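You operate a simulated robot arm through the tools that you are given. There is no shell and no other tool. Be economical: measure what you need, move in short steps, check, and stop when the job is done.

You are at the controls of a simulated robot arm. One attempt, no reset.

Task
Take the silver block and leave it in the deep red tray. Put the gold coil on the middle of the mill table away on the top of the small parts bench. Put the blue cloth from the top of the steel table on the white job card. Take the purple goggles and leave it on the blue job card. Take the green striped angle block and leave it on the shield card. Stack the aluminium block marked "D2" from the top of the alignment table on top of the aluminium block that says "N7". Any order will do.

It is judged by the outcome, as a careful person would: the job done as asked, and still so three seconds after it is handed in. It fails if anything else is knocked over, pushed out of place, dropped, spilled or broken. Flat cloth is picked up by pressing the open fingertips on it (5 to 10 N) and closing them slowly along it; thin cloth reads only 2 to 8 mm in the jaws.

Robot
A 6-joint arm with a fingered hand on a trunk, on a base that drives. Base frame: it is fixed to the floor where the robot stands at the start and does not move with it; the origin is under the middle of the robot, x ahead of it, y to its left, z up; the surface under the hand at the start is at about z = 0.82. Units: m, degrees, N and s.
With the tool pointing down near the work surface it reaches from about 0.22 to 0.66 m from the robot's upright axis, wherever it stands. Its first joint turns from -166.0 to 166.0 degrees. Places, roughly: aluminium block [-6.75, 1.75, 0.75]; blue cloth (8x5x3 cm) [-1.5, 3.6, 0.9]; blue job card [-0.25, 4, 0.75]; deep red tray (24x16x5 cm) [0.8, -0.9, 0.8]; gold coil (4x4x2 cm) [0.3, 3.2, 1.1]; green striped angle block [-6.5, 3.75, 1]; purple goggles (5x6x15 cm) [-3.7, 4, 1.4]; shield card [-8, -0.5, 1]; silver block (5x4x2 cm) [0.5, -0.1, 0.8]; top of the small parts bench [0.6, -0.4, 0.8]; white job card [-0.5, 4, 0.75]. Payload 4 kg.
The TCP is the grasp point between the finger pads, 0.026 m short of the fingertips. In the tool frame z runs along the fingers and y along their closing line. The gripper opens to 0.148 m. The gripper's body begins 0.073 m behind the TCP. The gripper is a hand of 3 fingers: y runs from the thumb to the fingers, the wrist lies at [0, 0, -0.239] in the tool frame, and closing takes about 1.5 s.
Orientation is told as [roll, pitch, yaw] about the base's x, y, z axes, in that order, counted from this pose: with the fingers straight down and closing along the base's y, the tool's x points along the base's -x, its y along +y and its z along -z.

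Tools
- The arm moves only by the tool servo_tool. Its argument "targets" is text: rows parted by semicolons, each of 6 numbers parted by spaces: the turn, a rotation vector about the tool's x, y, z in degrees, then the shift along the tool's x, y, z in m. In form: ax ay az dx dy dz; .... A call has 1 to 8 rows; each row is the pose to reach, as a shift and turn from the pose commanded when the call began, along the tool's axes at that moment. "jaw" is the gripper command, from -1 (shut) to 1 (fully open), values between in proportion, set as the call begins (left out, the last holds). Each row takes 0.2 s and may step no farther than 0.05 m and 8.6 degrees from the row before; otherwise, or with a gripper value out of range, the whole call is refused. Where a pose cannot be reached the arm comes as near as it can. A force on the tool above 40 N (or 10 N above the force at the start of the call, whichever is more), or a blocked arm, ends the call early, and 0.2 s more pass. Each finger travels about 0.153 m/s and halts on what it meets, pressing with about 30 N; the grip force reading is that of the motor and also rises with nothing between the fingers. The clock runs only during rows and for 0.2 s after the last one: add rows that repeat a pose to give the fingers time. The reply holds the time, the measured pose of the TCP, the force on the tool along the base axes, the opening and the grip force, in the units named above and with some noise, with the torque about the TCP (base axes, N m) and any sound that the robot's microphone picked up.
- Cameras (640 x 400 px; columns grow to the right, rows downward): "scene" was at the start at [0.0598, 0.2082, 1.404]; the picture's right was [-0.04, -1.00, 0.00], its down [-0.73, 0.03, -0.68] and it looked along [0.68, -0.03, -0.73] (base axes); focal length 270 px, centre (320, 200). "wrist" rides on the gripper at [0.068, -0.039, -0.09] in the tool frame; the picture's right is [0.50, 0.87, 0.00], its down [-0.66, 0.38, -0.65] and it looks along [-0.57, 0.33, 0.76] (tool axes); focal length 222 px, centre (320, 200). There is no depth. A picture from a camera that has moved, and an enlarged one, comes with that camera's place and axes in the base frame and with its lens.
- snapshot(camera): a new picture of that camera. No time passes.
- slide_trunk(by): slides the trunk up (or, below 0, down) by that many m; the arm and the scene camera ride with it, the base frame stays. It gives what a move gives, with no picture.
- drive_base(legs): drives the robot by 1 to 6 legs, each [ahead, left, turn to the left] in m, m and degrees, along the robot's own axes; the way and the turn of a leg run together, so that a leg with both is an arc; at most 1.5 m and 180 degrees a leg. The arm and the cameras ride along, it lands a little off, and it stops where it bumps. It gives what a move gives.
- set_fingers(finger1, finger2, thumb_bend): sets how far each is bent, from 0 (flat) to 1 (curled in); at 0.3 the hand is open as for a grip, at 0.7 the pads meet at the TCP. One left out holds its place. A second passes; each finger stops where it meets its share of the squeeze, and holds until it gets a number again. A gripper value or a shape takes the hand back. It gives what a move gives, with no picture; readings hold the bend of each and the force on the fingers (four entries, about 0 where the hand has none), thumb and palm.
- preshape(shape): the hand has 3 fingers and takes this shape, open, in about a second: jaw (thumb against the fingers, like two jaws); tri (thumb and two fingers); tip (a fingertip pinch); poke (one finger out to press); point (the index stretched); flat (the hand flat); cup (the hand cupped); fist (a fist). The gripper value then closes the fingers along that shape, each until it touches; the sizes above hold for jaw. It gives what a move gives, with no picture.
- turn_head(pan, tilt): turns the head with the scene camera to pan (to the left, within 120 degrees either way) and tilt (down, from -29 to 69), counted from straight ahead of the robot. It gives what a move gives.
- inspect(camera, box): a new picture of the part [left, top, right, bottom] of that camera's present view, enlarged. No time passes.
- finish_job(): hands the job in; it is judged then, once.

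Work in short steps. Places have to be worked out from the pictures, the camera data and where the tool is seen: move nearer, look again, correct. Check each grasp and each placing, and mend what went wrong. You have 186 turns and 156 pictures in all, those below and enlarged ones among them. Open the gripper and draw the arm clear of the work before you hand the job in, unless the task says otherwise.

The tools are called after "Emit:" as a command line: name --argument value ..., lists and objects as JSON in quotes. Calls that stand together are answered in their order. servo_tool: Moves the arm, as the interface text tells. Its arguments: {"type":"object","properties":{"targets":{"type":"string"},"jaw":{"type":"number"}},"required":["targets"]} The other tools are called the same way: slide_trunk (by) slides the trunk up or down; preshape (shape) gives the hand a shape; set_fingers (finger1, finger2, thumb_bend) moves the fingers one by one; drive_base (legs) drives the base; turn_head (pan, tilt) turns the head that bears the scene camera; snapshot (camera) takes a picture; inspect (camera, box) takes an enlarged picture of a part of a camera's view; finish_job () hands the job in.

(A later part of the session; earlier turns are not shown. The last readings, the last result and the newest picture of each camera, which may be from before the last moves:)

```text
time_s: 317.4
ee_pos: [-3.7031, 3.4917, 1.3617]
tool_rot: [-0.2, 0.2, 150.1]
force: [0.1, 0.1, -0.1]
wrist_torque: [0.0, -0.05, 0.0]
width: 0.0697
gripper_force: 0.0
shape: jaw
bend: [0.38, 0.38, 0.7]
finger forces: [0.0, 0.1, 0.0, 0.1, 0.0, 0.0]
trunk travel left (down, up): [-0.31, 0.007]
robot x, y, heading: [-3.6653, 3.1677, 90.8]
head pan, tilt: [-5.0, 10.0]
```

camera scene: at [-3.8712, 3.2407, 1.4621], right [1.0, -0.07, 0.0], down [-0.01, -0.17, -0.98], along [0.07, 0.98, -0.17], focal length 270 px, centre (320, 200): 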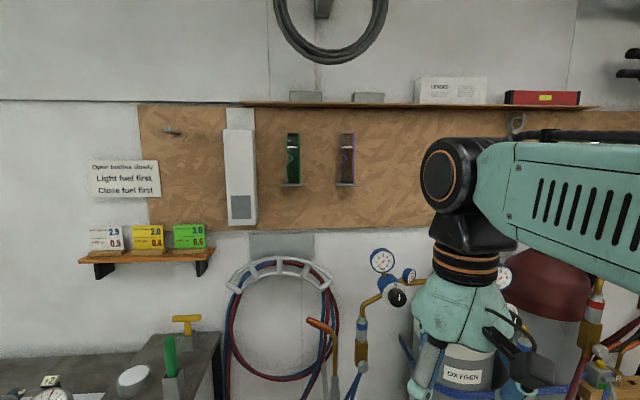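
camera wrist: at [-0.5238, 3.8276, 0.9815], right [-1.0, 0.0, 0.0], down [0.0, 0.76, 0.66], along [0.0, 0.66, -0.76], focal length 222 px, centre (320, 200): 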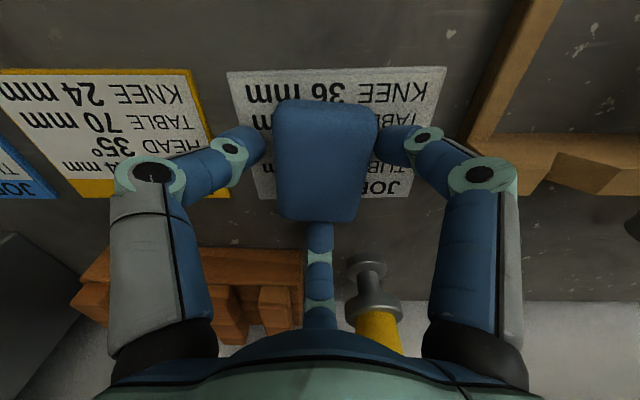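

Yaw reached. Now I pitch the hand forward while moving it outward.

Emit:
servo_tool --targets "7.2 -4.16 0 -0.02 -0.0346 -0.01;14.4 -8.32 0 -0.04 -0.0692 -0.02;21.6 -12.48 0 -0.06 -0.1038 -0.03;28.8 -16.64 0 -0.08 -0.1384 -0.04;36 -20.8 0 -0.1 -0.173 -0.05;43.2 -24.96 0 -0.12 -0.2076 -0.06;50.4 -29.1 0 -0.14 -0.2422 -0.07;57.6 -33.3 0 -0.16 -0.2768 -0.08" --jaw 0.3

Emit:
snapshot --camera "wrist"

Emit:
snapshot --camera "scene"

```text
time_s: 319.2
ee_pos: [-3.7052, 3.8127, 1.4416]
tool_rot: [-63.6, -27.2, 167.2]
force: [-0.6, -0.1, 0.3]
wrist_torque: [-0.01, 0.01, 0.0]
width: 0.0958
gripper_force: 0.3
shape: jaw
bend: [0.3, 0.3, 0.7]
finger forces: [0.0, 0.0, 0.1, 0.0, 0.0, 0.0]
trunk travel left (down, up): [-0.31, 0.007]
robot x, y, heading: [-3.6666, 3.166, 91.1]
head pan, tilt: [-5.0, 10.0]
```

```text
66 pictures are left
camera wrist: at [-3.6264, 3.7307, 1.4784], right [0.0, -0.4, -0.92], down [-0.76, -0.6, 0.26], along [-0.65, 0.69, -0.3], focal length 222 px, centre (320, 200)
```

wrist: 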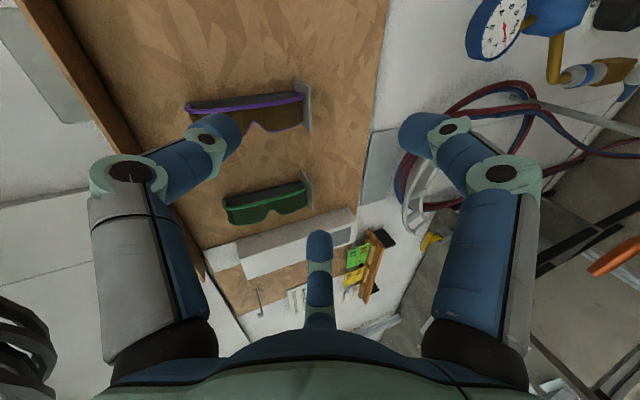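

```text
65 pictures are left
camera scene: at [-3.8711, 3.2291, 1.6241], right [1.0, -0.07, 0.0], down [-0.01, -0.17, -0.98], along [0.07, 0.98, -0.17], focal length 270 px, centre (320, 200)
```

scene: 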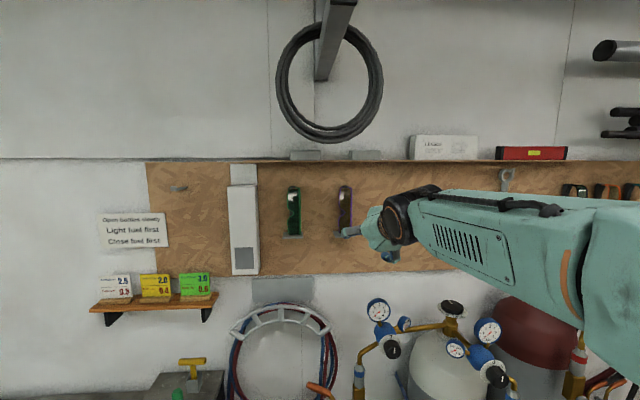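

The wrist view confirms the goggles at (-3.733, 4.06), z 1.37–1.52. I finish the pitch and align to x=-3.725, z≈1.485.

Emit:
servo_tool --targets "3.6 -2.1 0 -0.0185 -0.0121 -0.0085;7.27 -4.2 0 -0.037 -0.0242 -0.017;7.27 -4.2 0 -0.037 -0.0242 -0.017"

Emit:
drive_base --legs '[[0.1, 0, 0]]'

Emit:
snapshot --camera "wrist"

```text
time_s: 320.0
ee_pos: [-3.7251, 3.8094, 1.4867]
tool_rot: [-73.0, -28.7, 171.7]
force: [0.1, -0.1, -0.5]
wrist_torque: [-0.02, 0.0, 0.02]
width: 0.0958
gripper_force: 0.0
shape: jaw
bend: [0.3, 0.3, 0.7]
finger forces: [0.1, 0.1, 0.1, 0.0, 0.1, 0.1]
trunk travel left (down, up): [-0.31, 0.007]
robot x, y, heading: [-3.6704, 3.1682, 90.7]
head pan, tilt: [-5.0, 10.0]
```

```text
time_s: 321.1
ee_pos: [-3.726, 3.9086, 1.4853]
tool_rot: [-72.9, -28.8, 171.5]
force: [0.5, 0.0, 1.0]
wrist_torque: [0.01, 0.05, 0.01]
width: 0.0957
gripper_force: 0.1
shape: jaw
bend: [0.3, 0.3, 0.7]
finger forces: [0.0, 0.0, 0.1, 0.0, 0.0, 0.0]
trunk travel left (down, up): [-0.31, 0.007]
robot x, y, heading: [-3.6691, 3.2629, 90.9]
head pan, tilt: [-5.0, 10.0]
```

```text
64 pictures are left
camera wrist: at [-3.6469, 3.823, 1.5092], right [0.0, -0.26, -0.97], down [-0.76, -0.63, 0.17], along [-0.65, 0.73, -0.2], focal length 222 px, centre (320, 200)
```

wrist: 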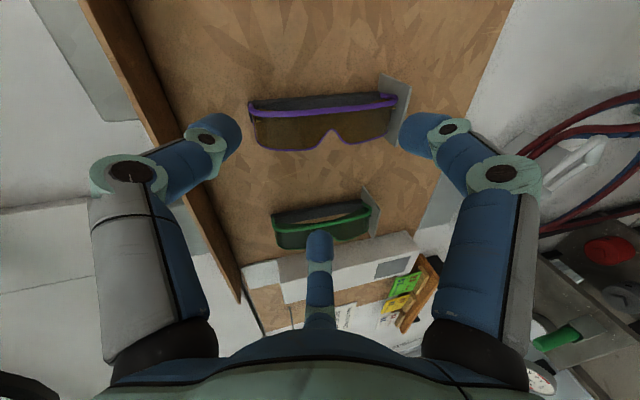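

Aligned: fingers will straddle the goggles, clear of the shelf above. I advance 9 cm toward the wall and check.

Emit:
servo_tool --targets "0 0 0 -0.0039 -0.0067 0.029;0 0 0 -0.0077 -0.0134 0.058;0 0 0 -0.0116 -0.0202 0.087;0 0 0 -0.0116 -0.0202 0.087"

Emit:
snapshot --camera "wrist"

Emit:
inspect --camera "scene" --box '[270, 150, 450, 280]'

```text
time_s: 322.1
ee_pos: [-3.724, 3.9973, 1.4867]
tool_rot: [-72.9, -28.8, 171.5]
force: [-1.0, -0.4, 0.0]
wrist_torque: [0.02, -0.01, 0.0]
width: 0.0956
gripper_force: 0.0
shape: jaw
bend: [0.3, 0.3, 0.7]
finger forces: [0.0, 0.0, 0.0, 0.0, 0.0, 0.1]
trunk travel left (down, up): [-0.31, 0.007]
robot x, y, heading: [-3.6682, 3.2645, 90.9]
head pan, tilt: [-5.0, 10.0]
```

```text
63 pictures are left
camera wrist: at [-3.6454, 3.9127, 1.5105], right [0.0, -0.26, -0.97], down [-0.76, -0.63, 0.17], along [-0.65, 0.73, -0.2], focal length 222 px, centre (320, 200)
```

wrist: 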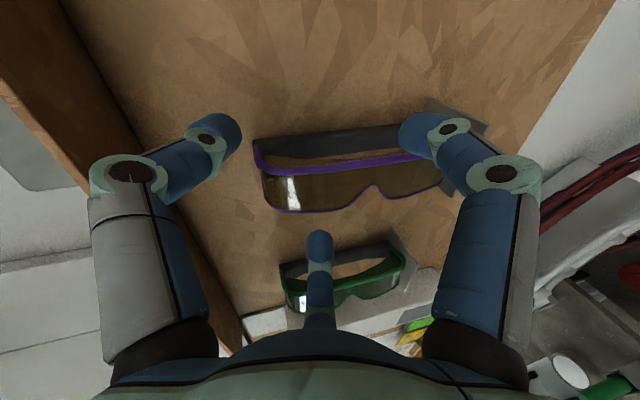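

```text
3.08 times, centred on (360, 215) of scene
camera zoom: at [-3.8721, 3.3253, 1.6242], right [1.0, -0.07, 0.0], down [-0.01, -0.17, -0.98], along [0.07, 0.98, -0.17], focal length 832 px, centre (197, 154)
```

zoom: 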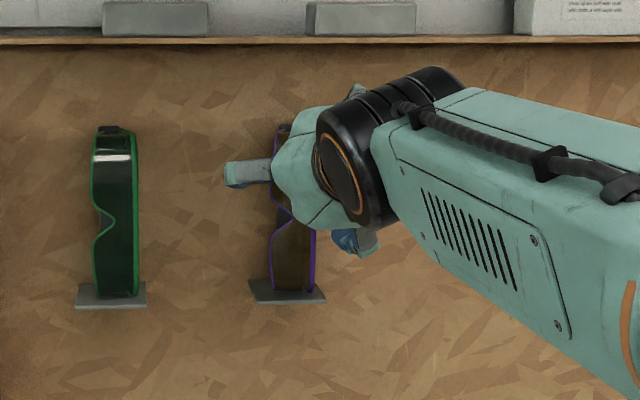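

The goggles' lens faces us at y≈4.03 with the frame going back to the board. I advance 4 cm more so the tips reach beside the frame.

Emit:
servo_tool --targets "0 0 0 -0.0019 -0.0034 0.0145;0 0 0 -0.0036 -0.0063 0.027;0 0 0 -0.0052 -0.009 0.0386;0 0 0 -0.0052 -0.009 0.0386"

Emit:
snapshot --camera "wrist"

```text
time_s: 323.1
ee_pos: [-3.7255, 4.0379, 1.4883]
tool_rot: [-73.0, -28.9, 171.5]
force: [0.9, 0.4, 0.4]
wrist_torque: [0.0, 0.03, 0.0]
width: 0.0956
gripper_force: 0.0
shape: jaw
bend: [0.3, 0.3, 0.7]
finger forces: [0.1, 0.0, 0.1, 0.1, 0.1, 0.0]
trunk travel left (down, up): [-0.31, 0.007]
robot x, y, heading: [-3.6679, 3.2655, 90.6]
head pan, tilt: [-5.0, 10.0]
```

```text
61 pictures are left
camera wrist: at [-3.6467, 3.9535, 1.5107], right [0.0, -0.26, -0.97], down [-0.76, -0.63, 0.17], along [-0.65, 0.73, -0.2], focal length 222 px, centre (320, 200)
```

wrist: 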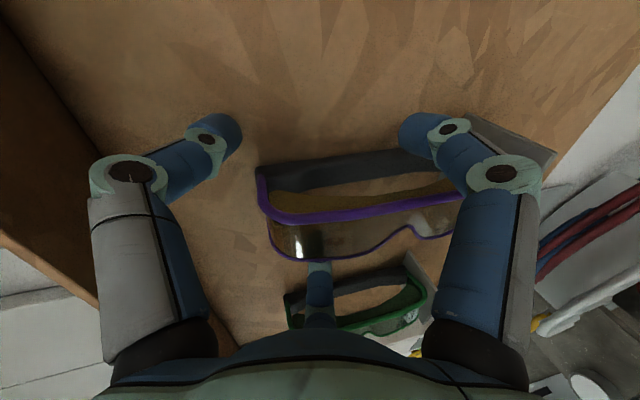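

The upper finger is slightly above the goggles' top end, so I lower 18 mm, then close.

Emit:
servo_tool --targets "0 0 0 0.0044 0.0076 0.0023;0 0 0 0.0087 0.0151 0.0047;0 0 0 0.0087 0.0151 0.0047"

Emit:
servo_tool --targets "0 0 0 0 0 0;0 0 0 0 0 0;0 0 0 0 0 0;0 0 0 0 0 0;0 0 0 0 0 0;0 0 0 0 0 0;0 0 0 0 0 0" --jaw -1

Emit:
snapshot --camera "wrist"

```text
time_s: 323.9
ee_pos: [-3.7237, 4.0392, 1.4697]
tool_rot: [-72.9, -28.8, 171.3]
force: [0.0, 0.0, -0.1]
wrist_torque: [0.01, -0.01, -0.03]
width: 0.0959
gripper_force: 0.1
shape: jaw
bend: [0.3, 0.3, 0.7]
finger forces: [0.0, 0.1, 0.0, 0.0, 0.0, 0.1]
trunk travel left (down, up): [-0.31, 0.007]
robot x, y, heading: [-3.6661, 3.2648, 90.9]
head pan, tilt: [-5.0, 10.0]
```

```text
time_s: 325.5
ee_pos: [-3.7237, 4.0393, 1.4694]
tool_rot: [-72.9, -28.8, 171.5]
force: [0.0, -0.2, 0.9]
wrist_torque: [-0.06, 0.08, -0.02]
width: 0.0068
gripper_force: 29.8
shape: jaw
bend: [0.75, 0.77, 0.72]
finger forces: [6.4, 12.1, 0.1, 0.0, 6.8, 0.0]
trunk travel left (down, up): [-0.31, 0.007]
robot x, y, heading: [-3.665, 3.27, 90.7]
head pan, tilt: [-5.0, 10.0]
```

```text
60 pictures are left
camera wrist: at [-3.6457, 3.9533, 1.4927], right [0.0, -0.26, -0.97], down [-0.76, -0.63, 0.17], along [-0.65, 0.73, -0.2], focal length 222 px, centre (320, 200)
```

wrist: 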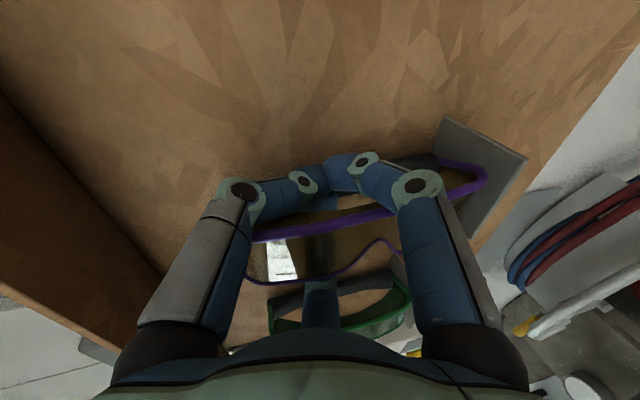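

The fingers pinched something thin (width 7 mm, light forces) — perhaps one side of the goggle ring. I look from the scene camera, then test with a small lift.

Emit:
servo_tool --targets "0 0 0 -0.0048 -0.0084 -0.0026;0 0 0 -0.0097 -0.0167 -0.0052;0 0 0 -0.0097 -0.0167 -0.0052"

Emit:
snapshot --camera "wrist"

Emit:
inspect --camera "scene" --box '[270, 150, 450, 280]'

```text
time_s: 326.3
ee_pos: [-3.7253, 4.039, 1.4891]
tool_rot: [-72.9, -28.7, 171.5]
force: [0.9, -0.2, -0.8]
wrist_torque: [-0.02, -0.01, -0.03]
width: 0.0068
gripper_force: 30.4
shape: jaw
bend: [0.75, 0.77, 0.72]
finger forces: [7.2, 11.2, 0.1, 0.0, 5.5, 0.0]
trunk travel left (down, up): [-0.31, 0.007]
robot x, y, heading: [-3.6684, 3.2697, 90.8]
head pan, tilt: [-5.0, 10.0]
```

```text
59 pictures are left
camera wrist: at [-3.6468, 3.9535, 1.5122], right [0.0, -0.26, -0.97], down [-0.76, -0.63, 0.17], along [-0.65, 0.73, -0.2], focal length 222 px, centre (320, 200)
```

wrist: 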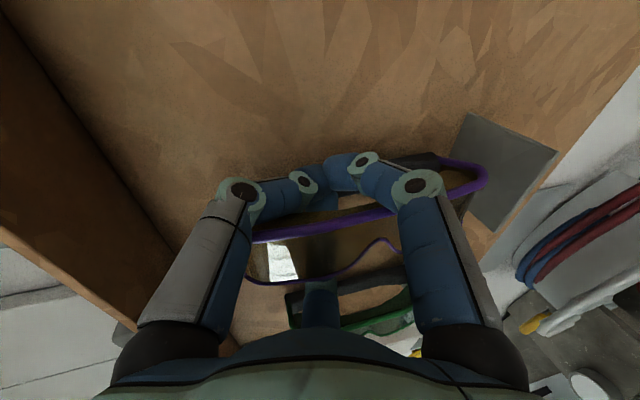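

```text
3.08 times, centred on (360, 215) of scene
camera zoom: at [-3.8722, 3.3263, 1.6242], right [1.0, -0.07, 0.0], down [-0.01, -0.17, -0.98], along [0.07, 0.98, -0.17], focal length 832 px, centre (197, 154)
```

zoom: 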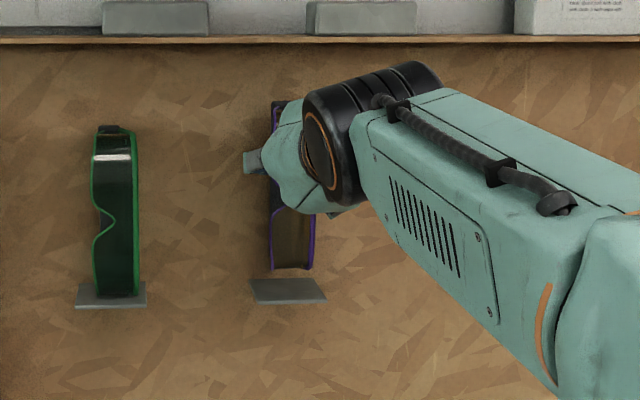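

The goggles rose with the hand, off the bracket and upright: they're held. I pull straight back from the wall.

Emit:
servo_tool --targets "0 0 0 0.0026 0.0045 -0.0193;0 0 0 0.0077 0.0134 -0.058;0 0 0 0.0129 0.0224 -0.0966;0 0 0 0.018 0.0313 -0.135;0 0 0 0.0232 0.0403 -0.174"

Emit:
drive_base --legs '[[-0.1, 0, 0]]'

Emit:
snapshot --camera "wrist"

Emit:
snapshot --camera "scene"

```text
time_s: 327.5
ee_pos: [-3.7262, 3.8563, 1.4892]
tool_rot: [-73.0, -28.7, 171.6]
force: [0.4, -0.8, -1.2]
wrist_torque: [0.01, -0.01, 0.03]
width: 0.0067
gripper_force: 29.5
shape: jaw
bend: [0.75, 0.77, 0.72]
finger forces: [7.1, 11.0, 0.0, 0.0, 5.6, 0.0]
trunk travel left (down, up): [-0.31, 0.007]
robot x, y, heading: [-3.6698, 3.2677, 90.6]
head pan, tilt: [-5.0, 10.0]
```

```text
time_s: 328.6
ee_pos: [-3.7225, 3.7597, 1.4879]
tool_rot: [-72.9, -28.9, 171.4]
force: [0.3, 0.3, 0.3]
wrist_torque: [0.0, -0.03, 0.02]
width: 0.0066
gripper_force: 30.0
shape: jaw
bend: [0.75, 0.77, 0.72]
finger forces: [7.1, 11.0, 0.0, 0.0, 5.4, 0.1]
trunk travel left (down, up): [-0.31, 0.007]
robot x, y, heading: [-3.664, 3.1668, 90.7]
head pan, tilt: [-5.0, 10.0]
```

```text
57 pictures are left
camera wrist: at [-3.6451, 3.6742, 1.5118], right [0.0, -0.26, -0.97], down [-0.76, -0.63, 0.17], along [-0.65, 0.73, -0.2], focal length 222 px, centre (320, 200)
```

wrist: 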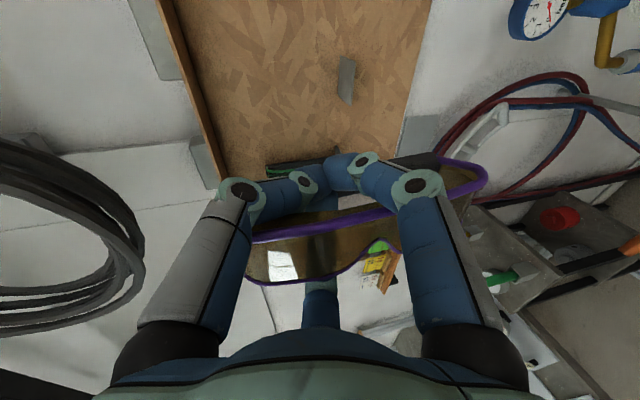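

```text
56 pictures are left
camera scene: at [-3.871, 3.2275, 1.6243], right [1.0, -0.08, 0.0], down [-0.01, -0.17, -0.98], along [0.07, 0.98, -0.17], focal length 270 px, centre (320, 200)
```

scene: 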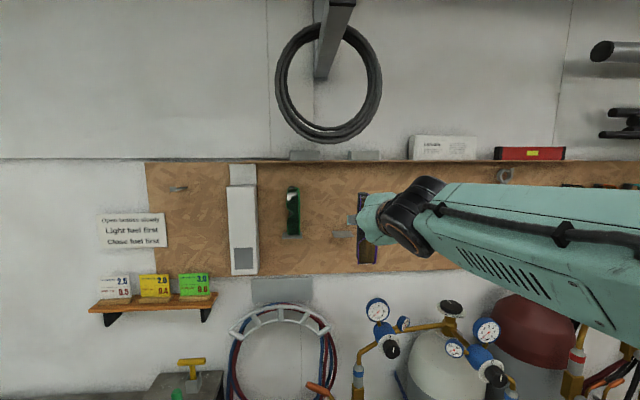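

Held and clear. I drive the reverse route toward the card table, with the hand staying high.

Emit:
drive_base --legs '[[0, -0.8, 0], [0, -0.72, 0], [0, 0, 26.3], [-0.85, 0, 0], [0, 0, -27]]'

```text
time_s: 349.2
ee_pos: [-1.8022, 3.0049, 1.488]
tool_rot: [-72.9, -28.8, 169.3]
force: [0.7, 0.1, -0.1]
wrist_torque: [0.01, 0.0, -0.02]
width: 0.0066
gripper_force: 29.4
shape: jaw
bend: [0.75, 0.77, 0.72]
finger forces: [6.4, 10.1, 0.0, 0.1, 5.1, 0.0]
trunk travel left (down, up): [-0.31, 0.007]
robot x, y, heading: [-1.7645, 2.4108, 88.3]
head pan, tilt: [-5.0, 10.0]
```

Emit:
drive_base --legs '[[0, 0, 2], [0, -1.5, 0], [0.4, 0, 0]]'

Emit:
turn_head --pan -10 --tilt 45

Emit:
snapshot --camera "scene"

Emit:
snapshot --camera "wrist"

```text
time_s: 365.3
ee_pos: [-0.3229, 3.44, 1.4882]
tool_rot: [-72.9, -28.7, 172.8]
force: [0.9, -0.5, -1.0]
wrist_torque: [0.0, -0.01, 0.02]
width: 0.0066
gripper_force: 30.4
shape: jaw
bend: [0.75, 0.77, 0.72]
finger forces: [6.2, 9.7, 0.0, 0.0, 4.9, 0.0]
trunk travel left (down, up): [-0.31, 0.007]
robot x, y, heading: [-0.2515, 2.8461, 92.4]
head pan, tilt: [-5.0, 10.0]
```

```text
time_s: 366.3
ee_pos: [-0.3212, 3.44, 1.489]
tool_rot: [-72.9, -28.9, 172.9]
force: [-0.2, 0.6, 0.3]
wrist_torque: [0.01, -0.01, 0.02]
width: 0.0066
gripper_force: 29.5
shape: jaw
bend: [0.75, 0.77, 0.72]
finger forces: [6.2, 9.6, 0.0, 0.0, 4.9, 0.0]
trunk travel left (down, up): [-0.31, 0.007]
robot x, y, heading: [-0.2513, 2.8515, 91.9]
head pan, tilt: [-10.0, 45.0]
```

```text
55 pictures are left
camera scene: at [-0.449, 2.8914, 1.5693], right [0.99, -0.14, 0.0], down [-0.1, -0.7, -0.71], along [0.1, 0.7, -0.71], focal length 270 px, centre (320, 200)
```

scene: 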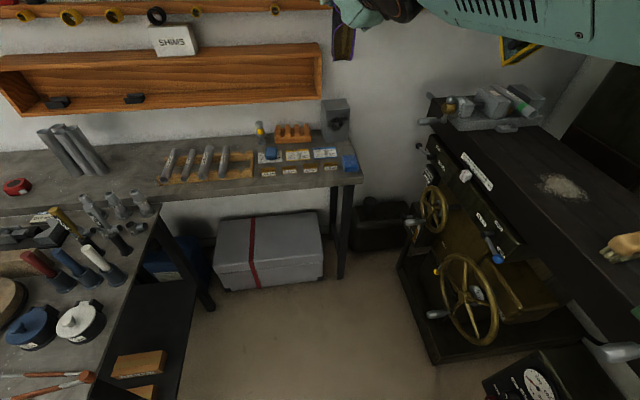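

```text
54 pictures are left
camera wrist: at [-0.2416, 3.3561, 1.5114], right [0.01, -0.26, -0.97], down [-0.74, -0.65, 0.17], along [-0.67, 0.72, -0.2], focal length 222 px, centre (320, 200)
```

wrist: 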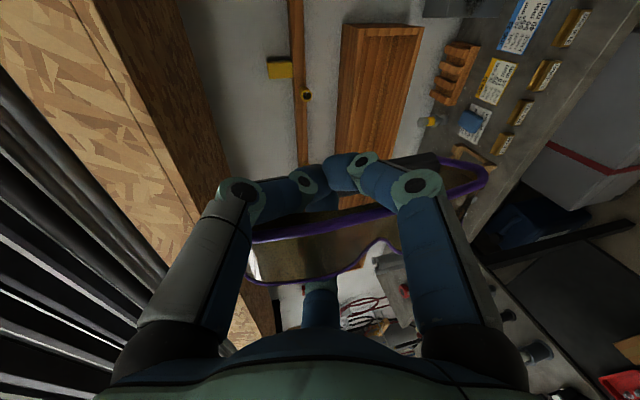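

The blue card is at (-0.286, 3.887). I'll place the goggles upright with the same hand attitude: square the heading, lower the trunk, and move so the TCP comes over the card's front.

Emit:
drive_base --legs '[[0, 0, -1.9], [0.3, -0.025, 0]]'

Emit:
slide_trunk --by -0.16

Emit:
turn_head --pan -10 --tilt 40

Emit:
snapshot --camera "scene"

```text
time_s: 368.7
ee_pos: [-0.2791, 3.7382, 1.4876]
tool_rot: [-72.9, -28.9, 171.0]
force: [0.1, 0.8, -0.5]
wrist_torque: [-0.01, -0.01, 0.0]
width: 0.0066
gripper_force: 30.3
shape: jaw
bend: [0.75, 0.77, 0.72]
finger forces: [6.1, 9.6, 0.0, 0.1, 4.8, 0.0]
trunk travel left (down, up): [-0.31, 0.007]
robot x, y, heading: [-0.2262, 3.1444, 90.2]
head pan, tilt: [-10.0, 45.0]
```

```text
time_s: 370.6
ee_pos: [-0.2776, 3.7379, 1.3277]
tool_rot: [-72.8, -28.8, 170.8]
force: [-0.6, 0.3, -0.6]
wrist_torque: [0.01, -0.01, -0.02]
width: 0.0065
gripper_force: 29.8
shape: jaw
bend: [0.75, 0.77, 0.72]
finger forces: [6.1, 9.5, 0.1, 0.1, 4.8, 0.1]
trunk travel left (down, up): [-0.15, 0.167]
robot x, y, heading: [-0.228, 3.1459, 90.3]
head pan, tilt: [-10.0, 45.0]
```

```text
time_s: 371.2
ee_pos: [-0.2782, 3.739, 1.3278]
tool_rot: [-72.8, -28.8, 170.9]
force: [-0.3, 0.6, -0.7]
wrist_torque: [0.01, -0.05, -0.02]
width: 0.0066
gripper_force: 30.3
shape: jaw
bend: [0.75, 0.77, 0.72]
finger forces: [6.1, 9.6, 0.0, 0.0, 4.9, 0.0]
trunk travel left (down, up): [-0.15, 0.167]
robot x, y, heading: [-0.227, 3.143, 90.3]
head pan, tilt: [-10.0, 40.0]
```

```text
53 pictures are left
camera scene: at [-0.4235, 3.2113, 1.4143], right [0.99, -0.17, 0.0], down [-0.11, -0.63, -0.77], along [0.13, 0.75, -0.64], focal length 270 px, centre (320, 200)
```

scene: 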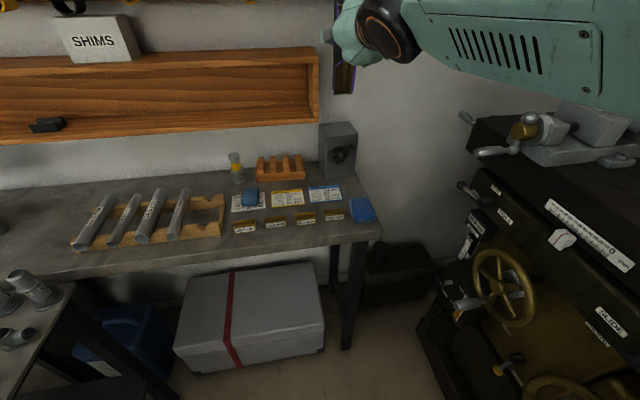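

I extend forward 12.8 cm and lower 20 cm, then check.

Emit:
servo_tool --targets "0 0 0 -0.0055 -0.0096 0.0412;0 0 0 -0.011 -0.0191 0.0824;0 0 0 -0.0165 -0.0287 0.1236;0 0 0 0.0028 0.0048 0.134;0 0 0 0.0221 0.0383 0.1444;0 0 0 0.0414 0.0718 0.1548;0 0 0 0.0607 0.1053 0.1652;0 0 0 0.08 0.1388 0.1756"

Emit:
snapshot --camera "wrist"

Emit:
inspect --camera "scene" --box '[220, 90, 420, 250]'

```text
time_s: 373.0
ee_pos: [-0.2799, 3.8667, 1.1275]
tool_rot: [-72.7, -28.8, 171.0]
force: [-0.1, -0.2, -0.6]
wrist_torque: [0.0, 0.01, -0.03]
width: 0.0066
gripper_force: 29.7
shape: jaw
bend: [0.75, 0.77, 0.72]
finger forces: [5.8, 8.8, 0.0, 0.0, 4.5, 0.0]
trunk travel left (down, up): [-0.15, 0.167]
robot x, y, heading: [-0.2316, 3.144, 90.2]
head pan, tilt: [-10.0, 40.0]
```

```text
52 pictures are left
camera wrist: at [-0.2014, 3.7805, 1.1505], right [0.0, -0.26, -0.97], down [-0.76, -0.62, 0.17], along [-0.65, 0.74, -0.2], focal length 222 px, centre (320, 200)
```

wrist: 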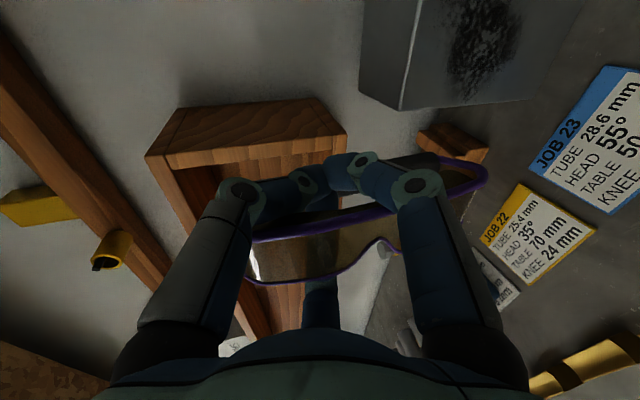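

```text
2.50 times, centred on (320, 170) of scene
camera zoom: at [-0.4236, 3.2116, 1.4143], right [0.99, -0.17, 0.0], down [-0.11, -0.63, -0.77], along [0.13, 0.75, -0.64], focal length 676 px, centre (320, 275)
```

zoom: 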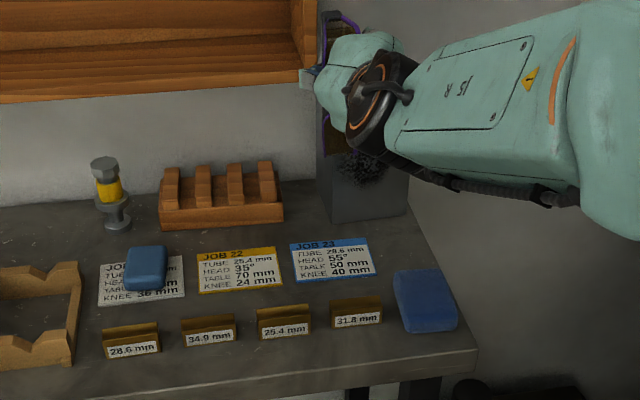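

Goggles bottom ≈0.10 below TCP, and positioned over the card. I lower 15 cm.

Emit:
servo_tool --targets "0 0 0 0.0181 0.0314 0.0097;0 0 0 0.0362 0.0628 0.0194;0 0 0 0.0543 0.0942 0.0291;0 0 0 0.0676 0.1172 0.0363;0 0 0 0.0676 0.1172 0.0363"

Emit:
inspect --camera "scene" --box '[250, 110, 410, 240]'

Emit:
snapshot --camera "wrist"

```text
time_s: 374.2
ee_pos: [-0.2835, 3.8676, 0.9903]
tool_rot: [-72.8, -28.6, 170.2]
force: [0.1, 0.9, -0.7]
wrist_torque: [0.04, -0.02, 0.0]
width: 0.0066
gripper_force: 29.9
shape: jaw
bend: [0.75, 0.77, 0.72]
finger forces: [5.7, 8.9, 0.0, 0.1, 4.4, 0.0]
out of reach, approached as far as the arm can: row 4, 5
trunk travel left (down, up): [-0.15, 0.167]
robot x, y, heading: [-0.226, 3.1431, 90.0]
head pan, tilt: [-10.0, 40.0]
```

```text
3.08 times, centred on (330, 175) of scene
camera zoom: at [-0.4234, 3.2112, 1.4144], right [0.99, -0.17, 0.0], down [-0.11, -0.63, -0.77], along [0.13, 0.75, -0.64], focal length 832 px, centre (289, 277)
```

zoom: 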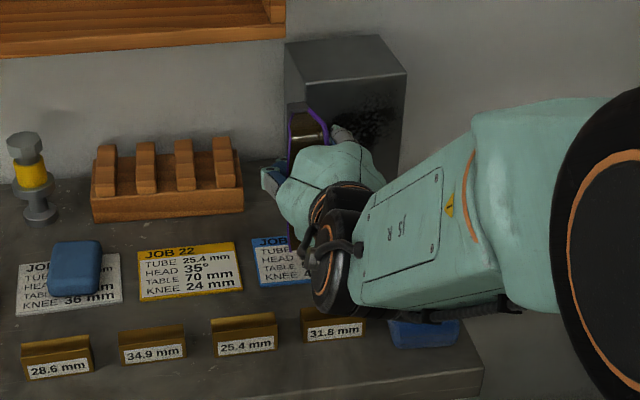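

```text
49 pictures are left
camera wrist: at [-0.2065, 3.781, 1.0135], right [0.0, -0.26, -0.97], down [-0.77, -0.61, 0.17], along [-0.64, 0.74, -0.2], focal length 222 px, centre (320, 200)
```

wrist: 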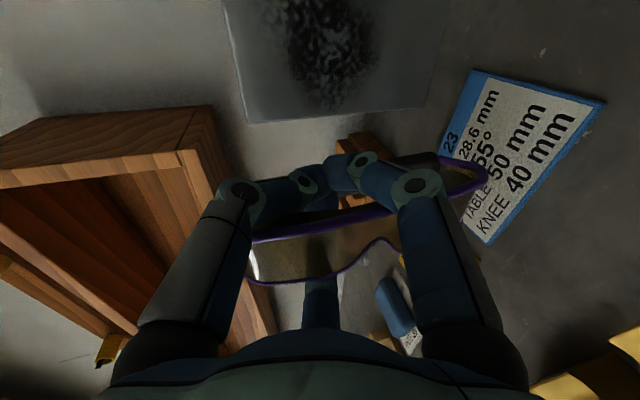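

Arm's wrist limit is reached, so I do the last few cm with the trunk.

Emit:
slide_trunk --by -0.02

Emit:
slide_trunk --by -0.006

```text
time_s: 374.9
ee_pos: [-0.2846, 3.8676, 0.9694]
tool_rot: [-72.8, -28.6, 170.2]
force: [0.3, -0.2, -0.1]
wrist_torque: [-0.03, 0.01, 0.04]
width: 0.0063
gripper_force: 30.2
shape: jaw
bend: [0.75, 0.77, 0.72]
finger forces: [5.7, 8.8, 0.0, 0.0, 4.4, 0.0]
trunk travel left (down, up): [-0.13, 0.187]
robot x, y, heading: [-0.2313, 3.1455, 90.1]
head pan, tilt: [-10.0, 40.0]
```

```text
time_s: 375.4
ee_pos: [-0.2852, 3.868, 0.9641]
tool_rot: [-72.8, -28.5, 170.3]
force: [0.2, -0.5, -0.5]
wrist_torque: [-0.02, -0.04, -0.01]
width: 0.0066
gripper_force: 28.8
shape: jaw
bend: [0.75, 0.77, 0.72]
finger forces: [5.7, 8.7, 0.1, 0.0, 4.2, 0.1]
trunk travel left (down, up): [-0.124, 0.193]
robot x, y, heading: [-0.2244, 3.1457, 90.6]
head pan, tilt: [-10.0, 40.0]
```

Emit:
slide_trunk --by -0.004

Emit:
slide_trunk --by -0.003

Emit:
snapshot --camera "wrist"

```text
time_s: 376.0
ee_pos: [-0.2839, 3.8679, 0.962]
tool_rot: [-73.0, -28.7, 170.5]
force: [0.9, -0.2, 7.4]
wrist_torque: [-0.16, 0.1, 0.01]
width: 0.0067
gripper_force: 29.5
shape: jaw
bend: [0.75, 0.77, 0.72]
finger forces: [4.8, 8.8, 0.1, 0.0, 6.3, 0.1]
trunk travel left (down, up): [-0.12, 0.197]
robot x, y, heading: [-0.2237, 3.1457, 90.1]
head pan, tilt: [-10.0, 40.0]
```

```text
time_s: 376.5
ee_pos: [-0.2849, 3.868, 0.9575]
tool_rot: [-72.7, -28.6, 170.3]
force: [0.2, 0.0, 0.9]
wrist_torque: [-0.01, 0.01, 0.01]
width: 0.0062
gripper_force: 29.9
shape: jaw
bend: [0.75, 0.77, 0.72]
finger forces: [1.5, 2.7, 0.0, 0.0, 1.6, 0.1]
trunk travel left (down, up): [-0.117, 0.2]
robot x, y, heading: [-0.2253, 3.1445, 90.3]
head pan, tilt: [-10.0, 40.0]
```

```text
48 pictures are left
camera wrist: at [-0.2079, 3.7809, 0.9806], right [0.0, -0.26, -0.97], down [-0.77, -0.62, 0.17], along [-0.64, 0.74, -0.2], focal length 222 px, centre (320, 200)
```

wrist: 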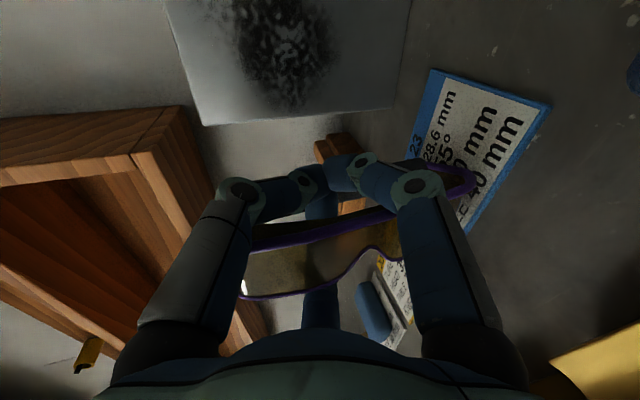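

The goggles rest on the card (bottom centre ≈(-0.295, 3.874)), grip nearly unloaded. I open just slightly first, since one finger may be inside the ring.

Emit:
servo_tool --targets "0 0 0 0 0 0;0 0 0 0 0 0;0 0 0 0 0 0;0 0 0 0 0 0" --jaw -0.75

Emit:
snapshot --camera "wrist"

```text
time_s: 377.5
ee_pos: [-0.2843, 3.8685, 0.9581]
tool_rot: [-72.8, -28.7, 170.3]
force: [-0.3, 0.0, 0.4]
wrist_torque: [0.0, -0.03, -0.02]
width: 0.0185
gripper_force: 0.1
shape: jaw
bend: [0.74, 0.74, 0.7]
finger forces: [0.0, 0.2, 0.1, 0.1, 0.1, 0.0]
trunk travel left (down, up): [-0.117, 0.2]
robot x, y, heading: [-0.2254, 3.1453, 90.3]
head pan, tilt: [-10.0, 40.0]
```

```text
47 pictures are left
camera wrist: at [-0.2078, 3.7811, 0.9814], right [0.0, -0.26, -0.97], down [-0.77, -0.62, 0.17], along [-0.64, 0.74, -0.2], focal length 222 px, centre (320, 200)
```

wrist: 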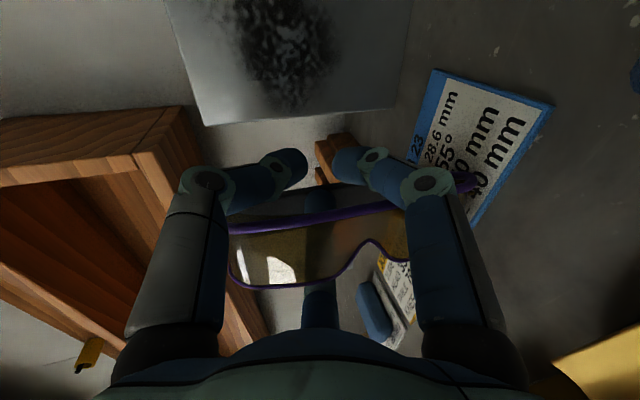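

I see the fingers actually pass through the ring (lens in front, strap behind) from both sides. The goggles sit at the same height relative to the hand as when I entered, so I open fully the same way, gradually.

Emit:
servo_tool --targets "0 0 0 0 0 0;0 0 0 0 0 0;0 0 0 0 0 0;0 0 0 0 0 0" --jaw -0.3

Emit:
snapshot --camera "wrist"

```text
time_s: 378.5
ee_pos: [-0.2858, 3.8677, 0.9564]
tool_rot: [-72.8, -28.7, 170.3]
force: [0.1, 0.2, 0.1]
wrist_torque: [0.0, -0.02, -0.01]
width: 0.0513
gripper_force: 0.1
shape: jaw
bend: [0.77, 0.77, 0.7]
finger forces: [0.0, 0.0, 0.0, 0.0, 0.1, 0.1]
trunk travel left (down, up): [-0.117, 0.2]
robot x, y, heading: [-0.2301, 3.1433, 90.3]
head pan, tilt: [-10.0, 40.0]
```

```text
46 pictures are left
camera wrist: at [-0.2078, 3.7811, 0.9814], right [0.0, -0.26, -0.97], down [-0.77, -0.62, 0.17], along [-0.64, 0.74, -0.2], focal length 222 px, centre (320, 200)
```

wrist: 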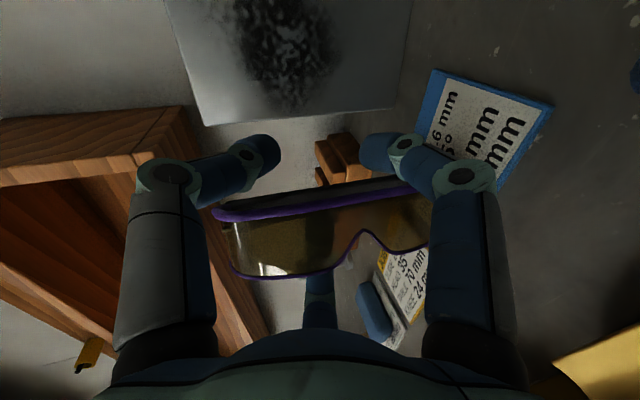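

Emit:
servo_tool --targets "0 0 0 0 0 0;0 0 0 0 0 0;0 0 0 0 0 0;0 0 0 0 0 0" --jaw 0.3

Emit:
snapshot --camera "wrist"

```text
time_s: 379.5
ee_pos: [-0.2855, 3.8681, 0.9582]
tool_rot: [-72.9, -28.6, 170.3]
force: [0.8, 0.3, -0.9]
wrist_torque: [-0.02, -0.03, 0.0]
width: 0.0957
gripper_force: 0.1
shape: jaw
bend: [0.3, 0.3, 0.7]
finger forces: [0.0, 0.1, 0.1, 0.1, 0.0, 0.0]
trunk travel left (down, up): [-0.117, 0.2]
robot x, y, heading: [-0.2244, 3.1438, 90.3]
head pan, tilt: [-10.0, 40.0]
```

```text
45 pictures are left
camera wrist: at [-0.2078, 3.7811, 0.9814], right [0.0, -0.26, -0.97], down [-0.77, -0.62, 0.17], along [-0.64, 0.74, -0.2], focal length 222 px, centre (320, 200)
```

wrist: 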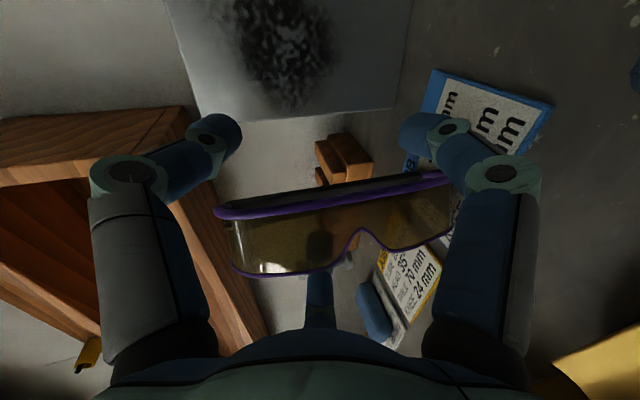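

Free-standing now. I withdraw straight back along -y.

Emit:
servo_tool --targets "0 0 0 0.0026 0.0045 -0.0193;0 0 0 0.0065 0.0112 -0.0483;0 0 0 0.0116 0.0202 -0.0869;0 0 0 0.0168 0.0291 -0.1256"

Emit:
snapshot --camera "wrist"

Emit:
inspect --camera "scene" --box '[230, 100, 410, 240]'

```text
time_s: 380.5
ee_pos: [-0.2872, 3.7371, 0.9583]
tool_rot: [-72.9, -28.6, 170.3]
force: [-0.2, 0.5, -0.1]
wrist_torque: [0.0, -0.03, 0.01]
width: 0.0956
gripper_force: 0.1
shape: jaw
bend: [0.3, 0.3, 0.7]
finger forces: [0.1, 0.0, 0.1, 0.1, 0.0, 0.0]
trunk travel left (down, up): [-0.117, 0.2]
robot x, y, heading: [-0.2303, 3.1457, 90.3]
head pan, tilt: [-10.0, 40.0]
```

```text
44 pictures are left
camera wrist: at [-0.2104, 3.6496, 0.9828], right [0.0, -0.26, -0.97], down [-0.77, -0.61, 0.17], along [-0.64, 0.74, -0.2], focal length 222 px, centre (320, 200)
```

wrist: 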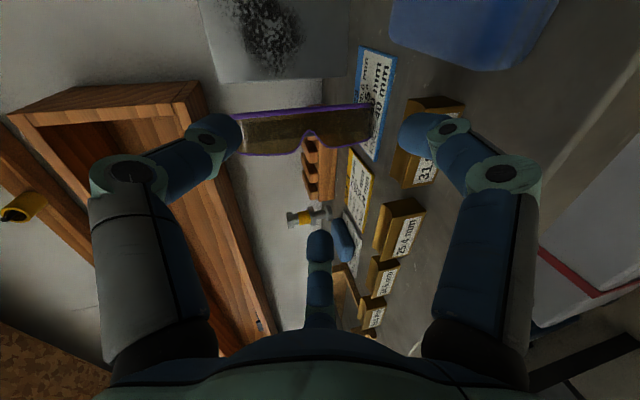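

```text
2.86 times, centred on (320, 170) of scene
camera zoom: at [-0.4235, 3.2183, 1.3805], right [0.99, -0.17, 0.0], down [-0.11, -0.63, -0.77], along [0.13, 0.76, -0.64], focal length 773 px, centre (320, 286)
```

zoom: 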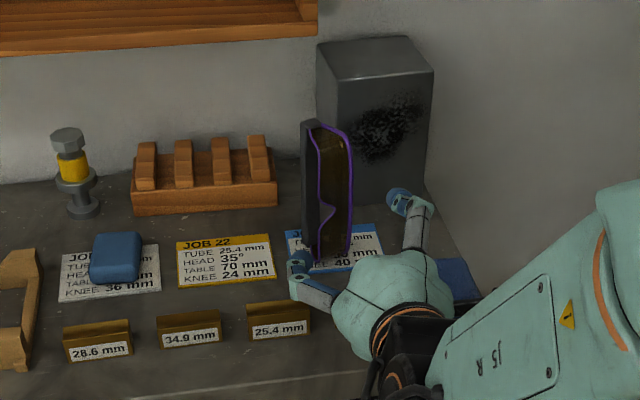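

The goggles stand upright on the blue card and the labels are untouched. I raise via the trunk, then pull back and fold the hand.

Emit:
slide_trunk --by 0.15

Emit:
drive_base --legs '[[-0.35, 0, 0]]'

Emit:
inspect --camera "scene" --box '[220, 60, 420, 200]'

```text
time_s: 382.2
ee_pos: [-0.2886, 3.7371, 1.1077]
tool_rot: [-72.8, -28.5, 170.2]
force: [-0.3, 0.3, 0.4]
wrist_torque: [-0.02, -0.01, -0.01]
width: 0.0959
gripper_force: 0.1
shape: jaw
bend: [0.3, 0.3, 0.7]
finger forces: [0.0, 0.1, 0.1, 0.0, 0.0, 0.0]
trunk travel left (down, up): [-0.267, 0.05]
robot x, y, heading: [-0.2288, 3.1421, 90.0]
head pan, tilt: [-10.0, 40.0]
```

```text
time_s: 384.5
ee_pos: [-0.2855, 3.402, 1.109]
tool_rot: [-72.7, -28.5, 170.0]
force: [-0.5, -0.7, 0.3]
wrist_torque: [-0.03, 0.02, 0.01]
width: 0.0957
gripper_force: 0.1
shape: jaw
bend: [0.3, 0.3, 0.7]
finger forces: [0.1, 0.0, 0.1, 0.0, 0.0, 0.0]
trunk travel left (down, up): [-0.267, 0.05]
robot x, y, heading: [-0.2298, 2.8119, 90.1]
head pan, tilt: [-10.0, 40.0]
```

```text
2.86 times, centred on (320, 130) of scene
camera zoom: at [-0.4229, 2.8664, 1.5308], right [0.98, -0.17, 0.0], down [-0.11, -0.63, -0.77], along [0.13, 0.75, -0.64], focal length 773 px, centre (320, 400)
```

zoom: 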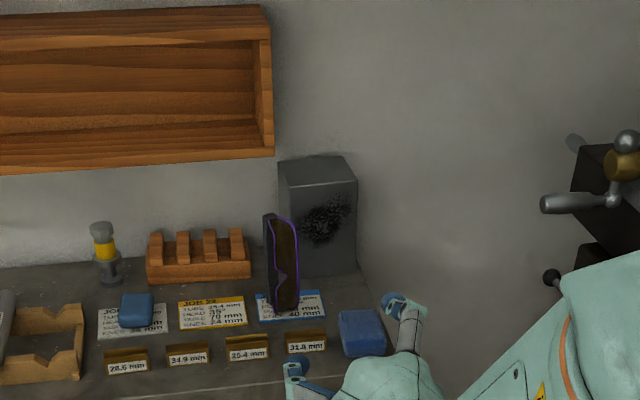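

All good. Now I fold the hand back to pointing down.

Emit:
servo_tool --targets "-7.2 4.16 0 0.0052 0.009 -0.0386;-14.4 8.32 0 0.0103 0.0179 -0.0773;-21.6 12.48 0 0.0155 0.0269 -0.1159;-28.8 16.64 0 0.0206 0.0358 -0.1546;-36 20.8 0 0.0258 0.0448 -0.1932;-43.2 24.96 0 0.031 0.0538 -0.2318;-50.4 29.1 0 0.0335 0.058 -0.2511;-57.6 33.3 0 0.0335 0.058 -0.2511" --jaw -0.1

Emit:
servo_tool --targets "-7.2 4.16 0 0 0 0;-7.2 4.16 8 0 0 0;-7.2 4.16 16 0 0 0;-7.2 4.16 24 0 0 0;-7.2 4.16 32 0 0 0;-7.2 4.16 40 0 0 0;-7.2 4.16 48 0 0 0;-7.2 4.16 56 0 0 0"

```text
time_s: 386.3
ee_pos: [-0.2924, 3.1434, 1.1093]
tool_rot: [-7.2, -3.8, 148.8]
force: [0.3, 0.1, 0.5]
wrist_torque: [-0.02, 0.03, 0.0]
width: 0.0668
gripper_force: 0.0
shape: jaw
bend: [0.39, 0.39, 0.7]
finger forces: [0.0, 0.0, 0.1, 0.0, 0.0, 0.0]
trunk travel left (down, up): [-0.267, 0.05]
robot x, y, heading: [-0.2259, 2.8124, 90.1]
head pan, tilt: [-10.0, 40.0]
```

```text
time_s: 388.1
ee_pos: [-0.2932, 3.1435, 1.108]
tool_rot: [3.3, -1.6, 92.5]
force: [0.5, 0.2, -0.9]
wrist_torque: [0.03, -0.03, 0.01]
width: 0.0668
gripper_force: 0.1
shape: jaw
bend: [0.39, 0.39, 0.7]
finger forces: [0.0, 0.0, 0.1, 0.0, 0.0, 0.0]
trunk travel left (down, up): [-0.267, 0.05]
robot x, y, heading: [-0.2262, 2.8077, 90.0]
head pan, tilt: [-10.0, 40.0]
```

I level the hand and raise it, then drive back through the gap and along the wall toward the angle block at (-6.5, 3.75).

Emit:
servo_tool --targets "1.6 0.8 0 0 0 -0.04;3.3 1.6 0 0 0 -0.08;3.3 1.6 8 0 0 -0.12;3.3 1.6 16 0 0 -0.12;3.3 1.6 24 0 0 -0.12;3.3 1.6 30 0 0 -0.12"

Emit:
drive_base --legs '[[-0.4, 0, 0], [0, 1.5, 0], [0, 0, 27], [0.85, 0, 0], [0, 0, -27]]'

```text
time_s: 389.5
ee_pos: [-0.2847, 3.1419, 1.2284]
tool_rot: [0.1, 1.0, 62.5]
force: [-0.3, 0.6, -0.9]
wrist_torque: [0.02, 0.0, -0.01]
width: 0.0669
gripper_force: 0.1
shape: jaw
bend: [0.39, 0.39, 0.7]
finger forces: [0.0, 0.1, 0.1, 0.0, 0.1, 0.0]
trunk travel left (down, up): [-0.267, 0.05]
robot x, y, heading: [-0.2238, 2.805, 90.2]
head pan, tilt: [-10.0, 40.0]
```

```text
time_s: 411.7
ee_pos: [-2.1839, 3.4702, 1.2279]
tool_rot: [0.0, 0.9, 64.1]
force: [0.2, 0.0, 0.2]
wrist_torque: [0.0, 0.01, 0.01]
width: 0.0666
gripper_force: 0.0
shape: jaw
bend: [0.39, 0.39, 0.7]
finger forces: [0.0, 0.1, 0.0, 0.0, 0.0, 0.1]
trunk travel left (down, up): [-0.267, 0.05]
robot x, y, heading: [-2.1148, 3.1407, 91.4]
head pan, tilt: [-10.0, 40.0]
```

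Emit:
drive_base --legs '[[0, 0, -1.2], [0.03, 1.5, 0], [0, 0.6, 0]]'

Emit:
turn_head --pan 65 --tilt 20

Emit:
snapshot --camera "scene"

```text
refused: leg 2 is longer than a leg can be; nothing moved
```

```text
time_s: 413.1
ee_pos: [-2.1824, 3.4697, 1.228]
tool_rot: [0.1, 1.1, 64.1]
force: [0.3, 0.3, -0.4]
wrist_torque: [0.02, 0.0, 0.02]
width: 0.0669
gripper_force: 0.0
shape: jaw
bend: [0.39, 0.39, 0.7]
finger forces: [0.0, 0.1, 0.0, 0.0, 0.1, 0.1]
trunk travel left (down, up): [-0.267, 0.05]
robot x, y, heading: [-2.1128, 3.1431, 91.4]
head pan, tilt: [65.0, 20.0]
```

```text
41 pictures are left
camera scene: at [-2.413, 3.1478, 1.5621], right [0.4, 0.92, 0.0], down [0.31, -0.14, -0.94], along [-0.86, 0.38, -0.34], focal length 270 px, centre (320, 200)
```

scene: 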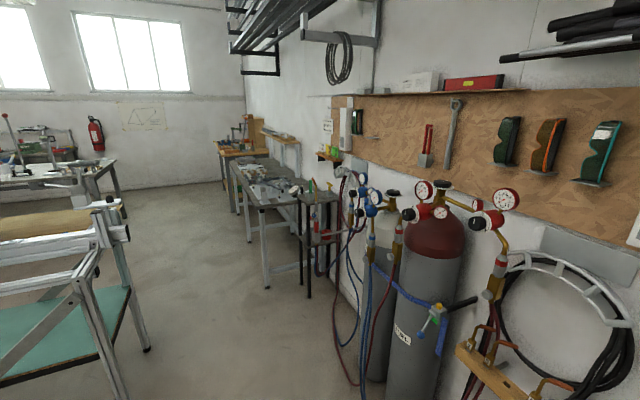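

Corridor along y≈3.1 is open to the west. I drive left in legal legs.

Emit:
drive_base --legs '[[0, 0, -1.3], [0, 1.3, 0], [0, 1.3, 0]]'

Emit:
turn_head --pan 45 --tilt 25

Emit:
snapshot --camera "scene"

```text
time_s: 436.2
ee_pos: [-4.7727, 3.427, 1.2281]
tool_rot: [0.0, 1.0, 64.6]
force: [0.5, -1.4, -0.3]
wrist_torque: [0.0, 0.01, -0.01]
width: 0.0666
gripper_force: 0.0
shape: jaw
bend: [0.39, 0.39, 0.7]
finger forces: [0.1, 0.0, 0.1, 0.0, 0.0, 0.0]
trunk travel left (down, up): [-0.267, 0.05]
robot x, y, heading: [-4.6985, 3.098, 92.1]
head pan, tilt: [65.0, 20.0]
```

```text
time_s: 437.0
ee_pos: [-4.7713, 3.4272, 1.2283]
tool_rot: [0.1, 1.0, 64.6]
force: [-1.2, 0.7, -0.2]
wrist_torque: [0.01, 0.0, 0.0]
width: 0.0669
gripper_force: 0.1
shape: jaw
bend: [0.39, 0.39, 0.7]
finger forces: [0.0, 0.0, 0.0, 0.0, 0.1, 0.2]
trunk travel left (down, up): [-0.267, 0.05]
robot x, y, heading: [-4.7051, 3.1009, 91.9]
head pan, tilt: [45.0, 25.0]
```

```text
40 pictures are left
camera scene: at [-4.9794, 3.1291, 1.5541], right [0.68, 0.73, 0.0], down [0.31, -0.29, -0.91], along [-0.66, 0.62, -0.42], focal length 270 px, centre (320, 200)
```

scene: 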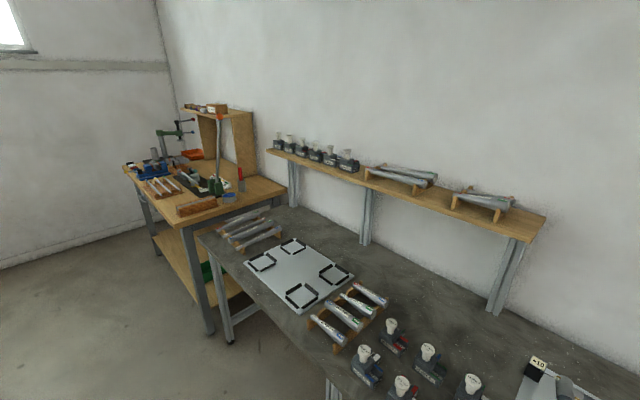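

Emit:
inspect --camera "scene" --box '[115, 95, 295, 225]'

```text
3.08 times, centred on (205, 160) of scene
camera zoom: at [-4.9794, 3.1291, 1.5541], right [0.68, 0.73, 0.0], down [0.31, -0.29, -0.91], along [-0.66, 0.62, -0.42], focal length 832 px, centre (674, 323)
```

zoom: 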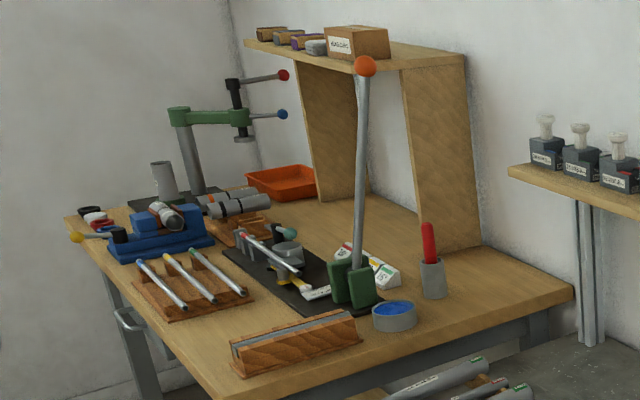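

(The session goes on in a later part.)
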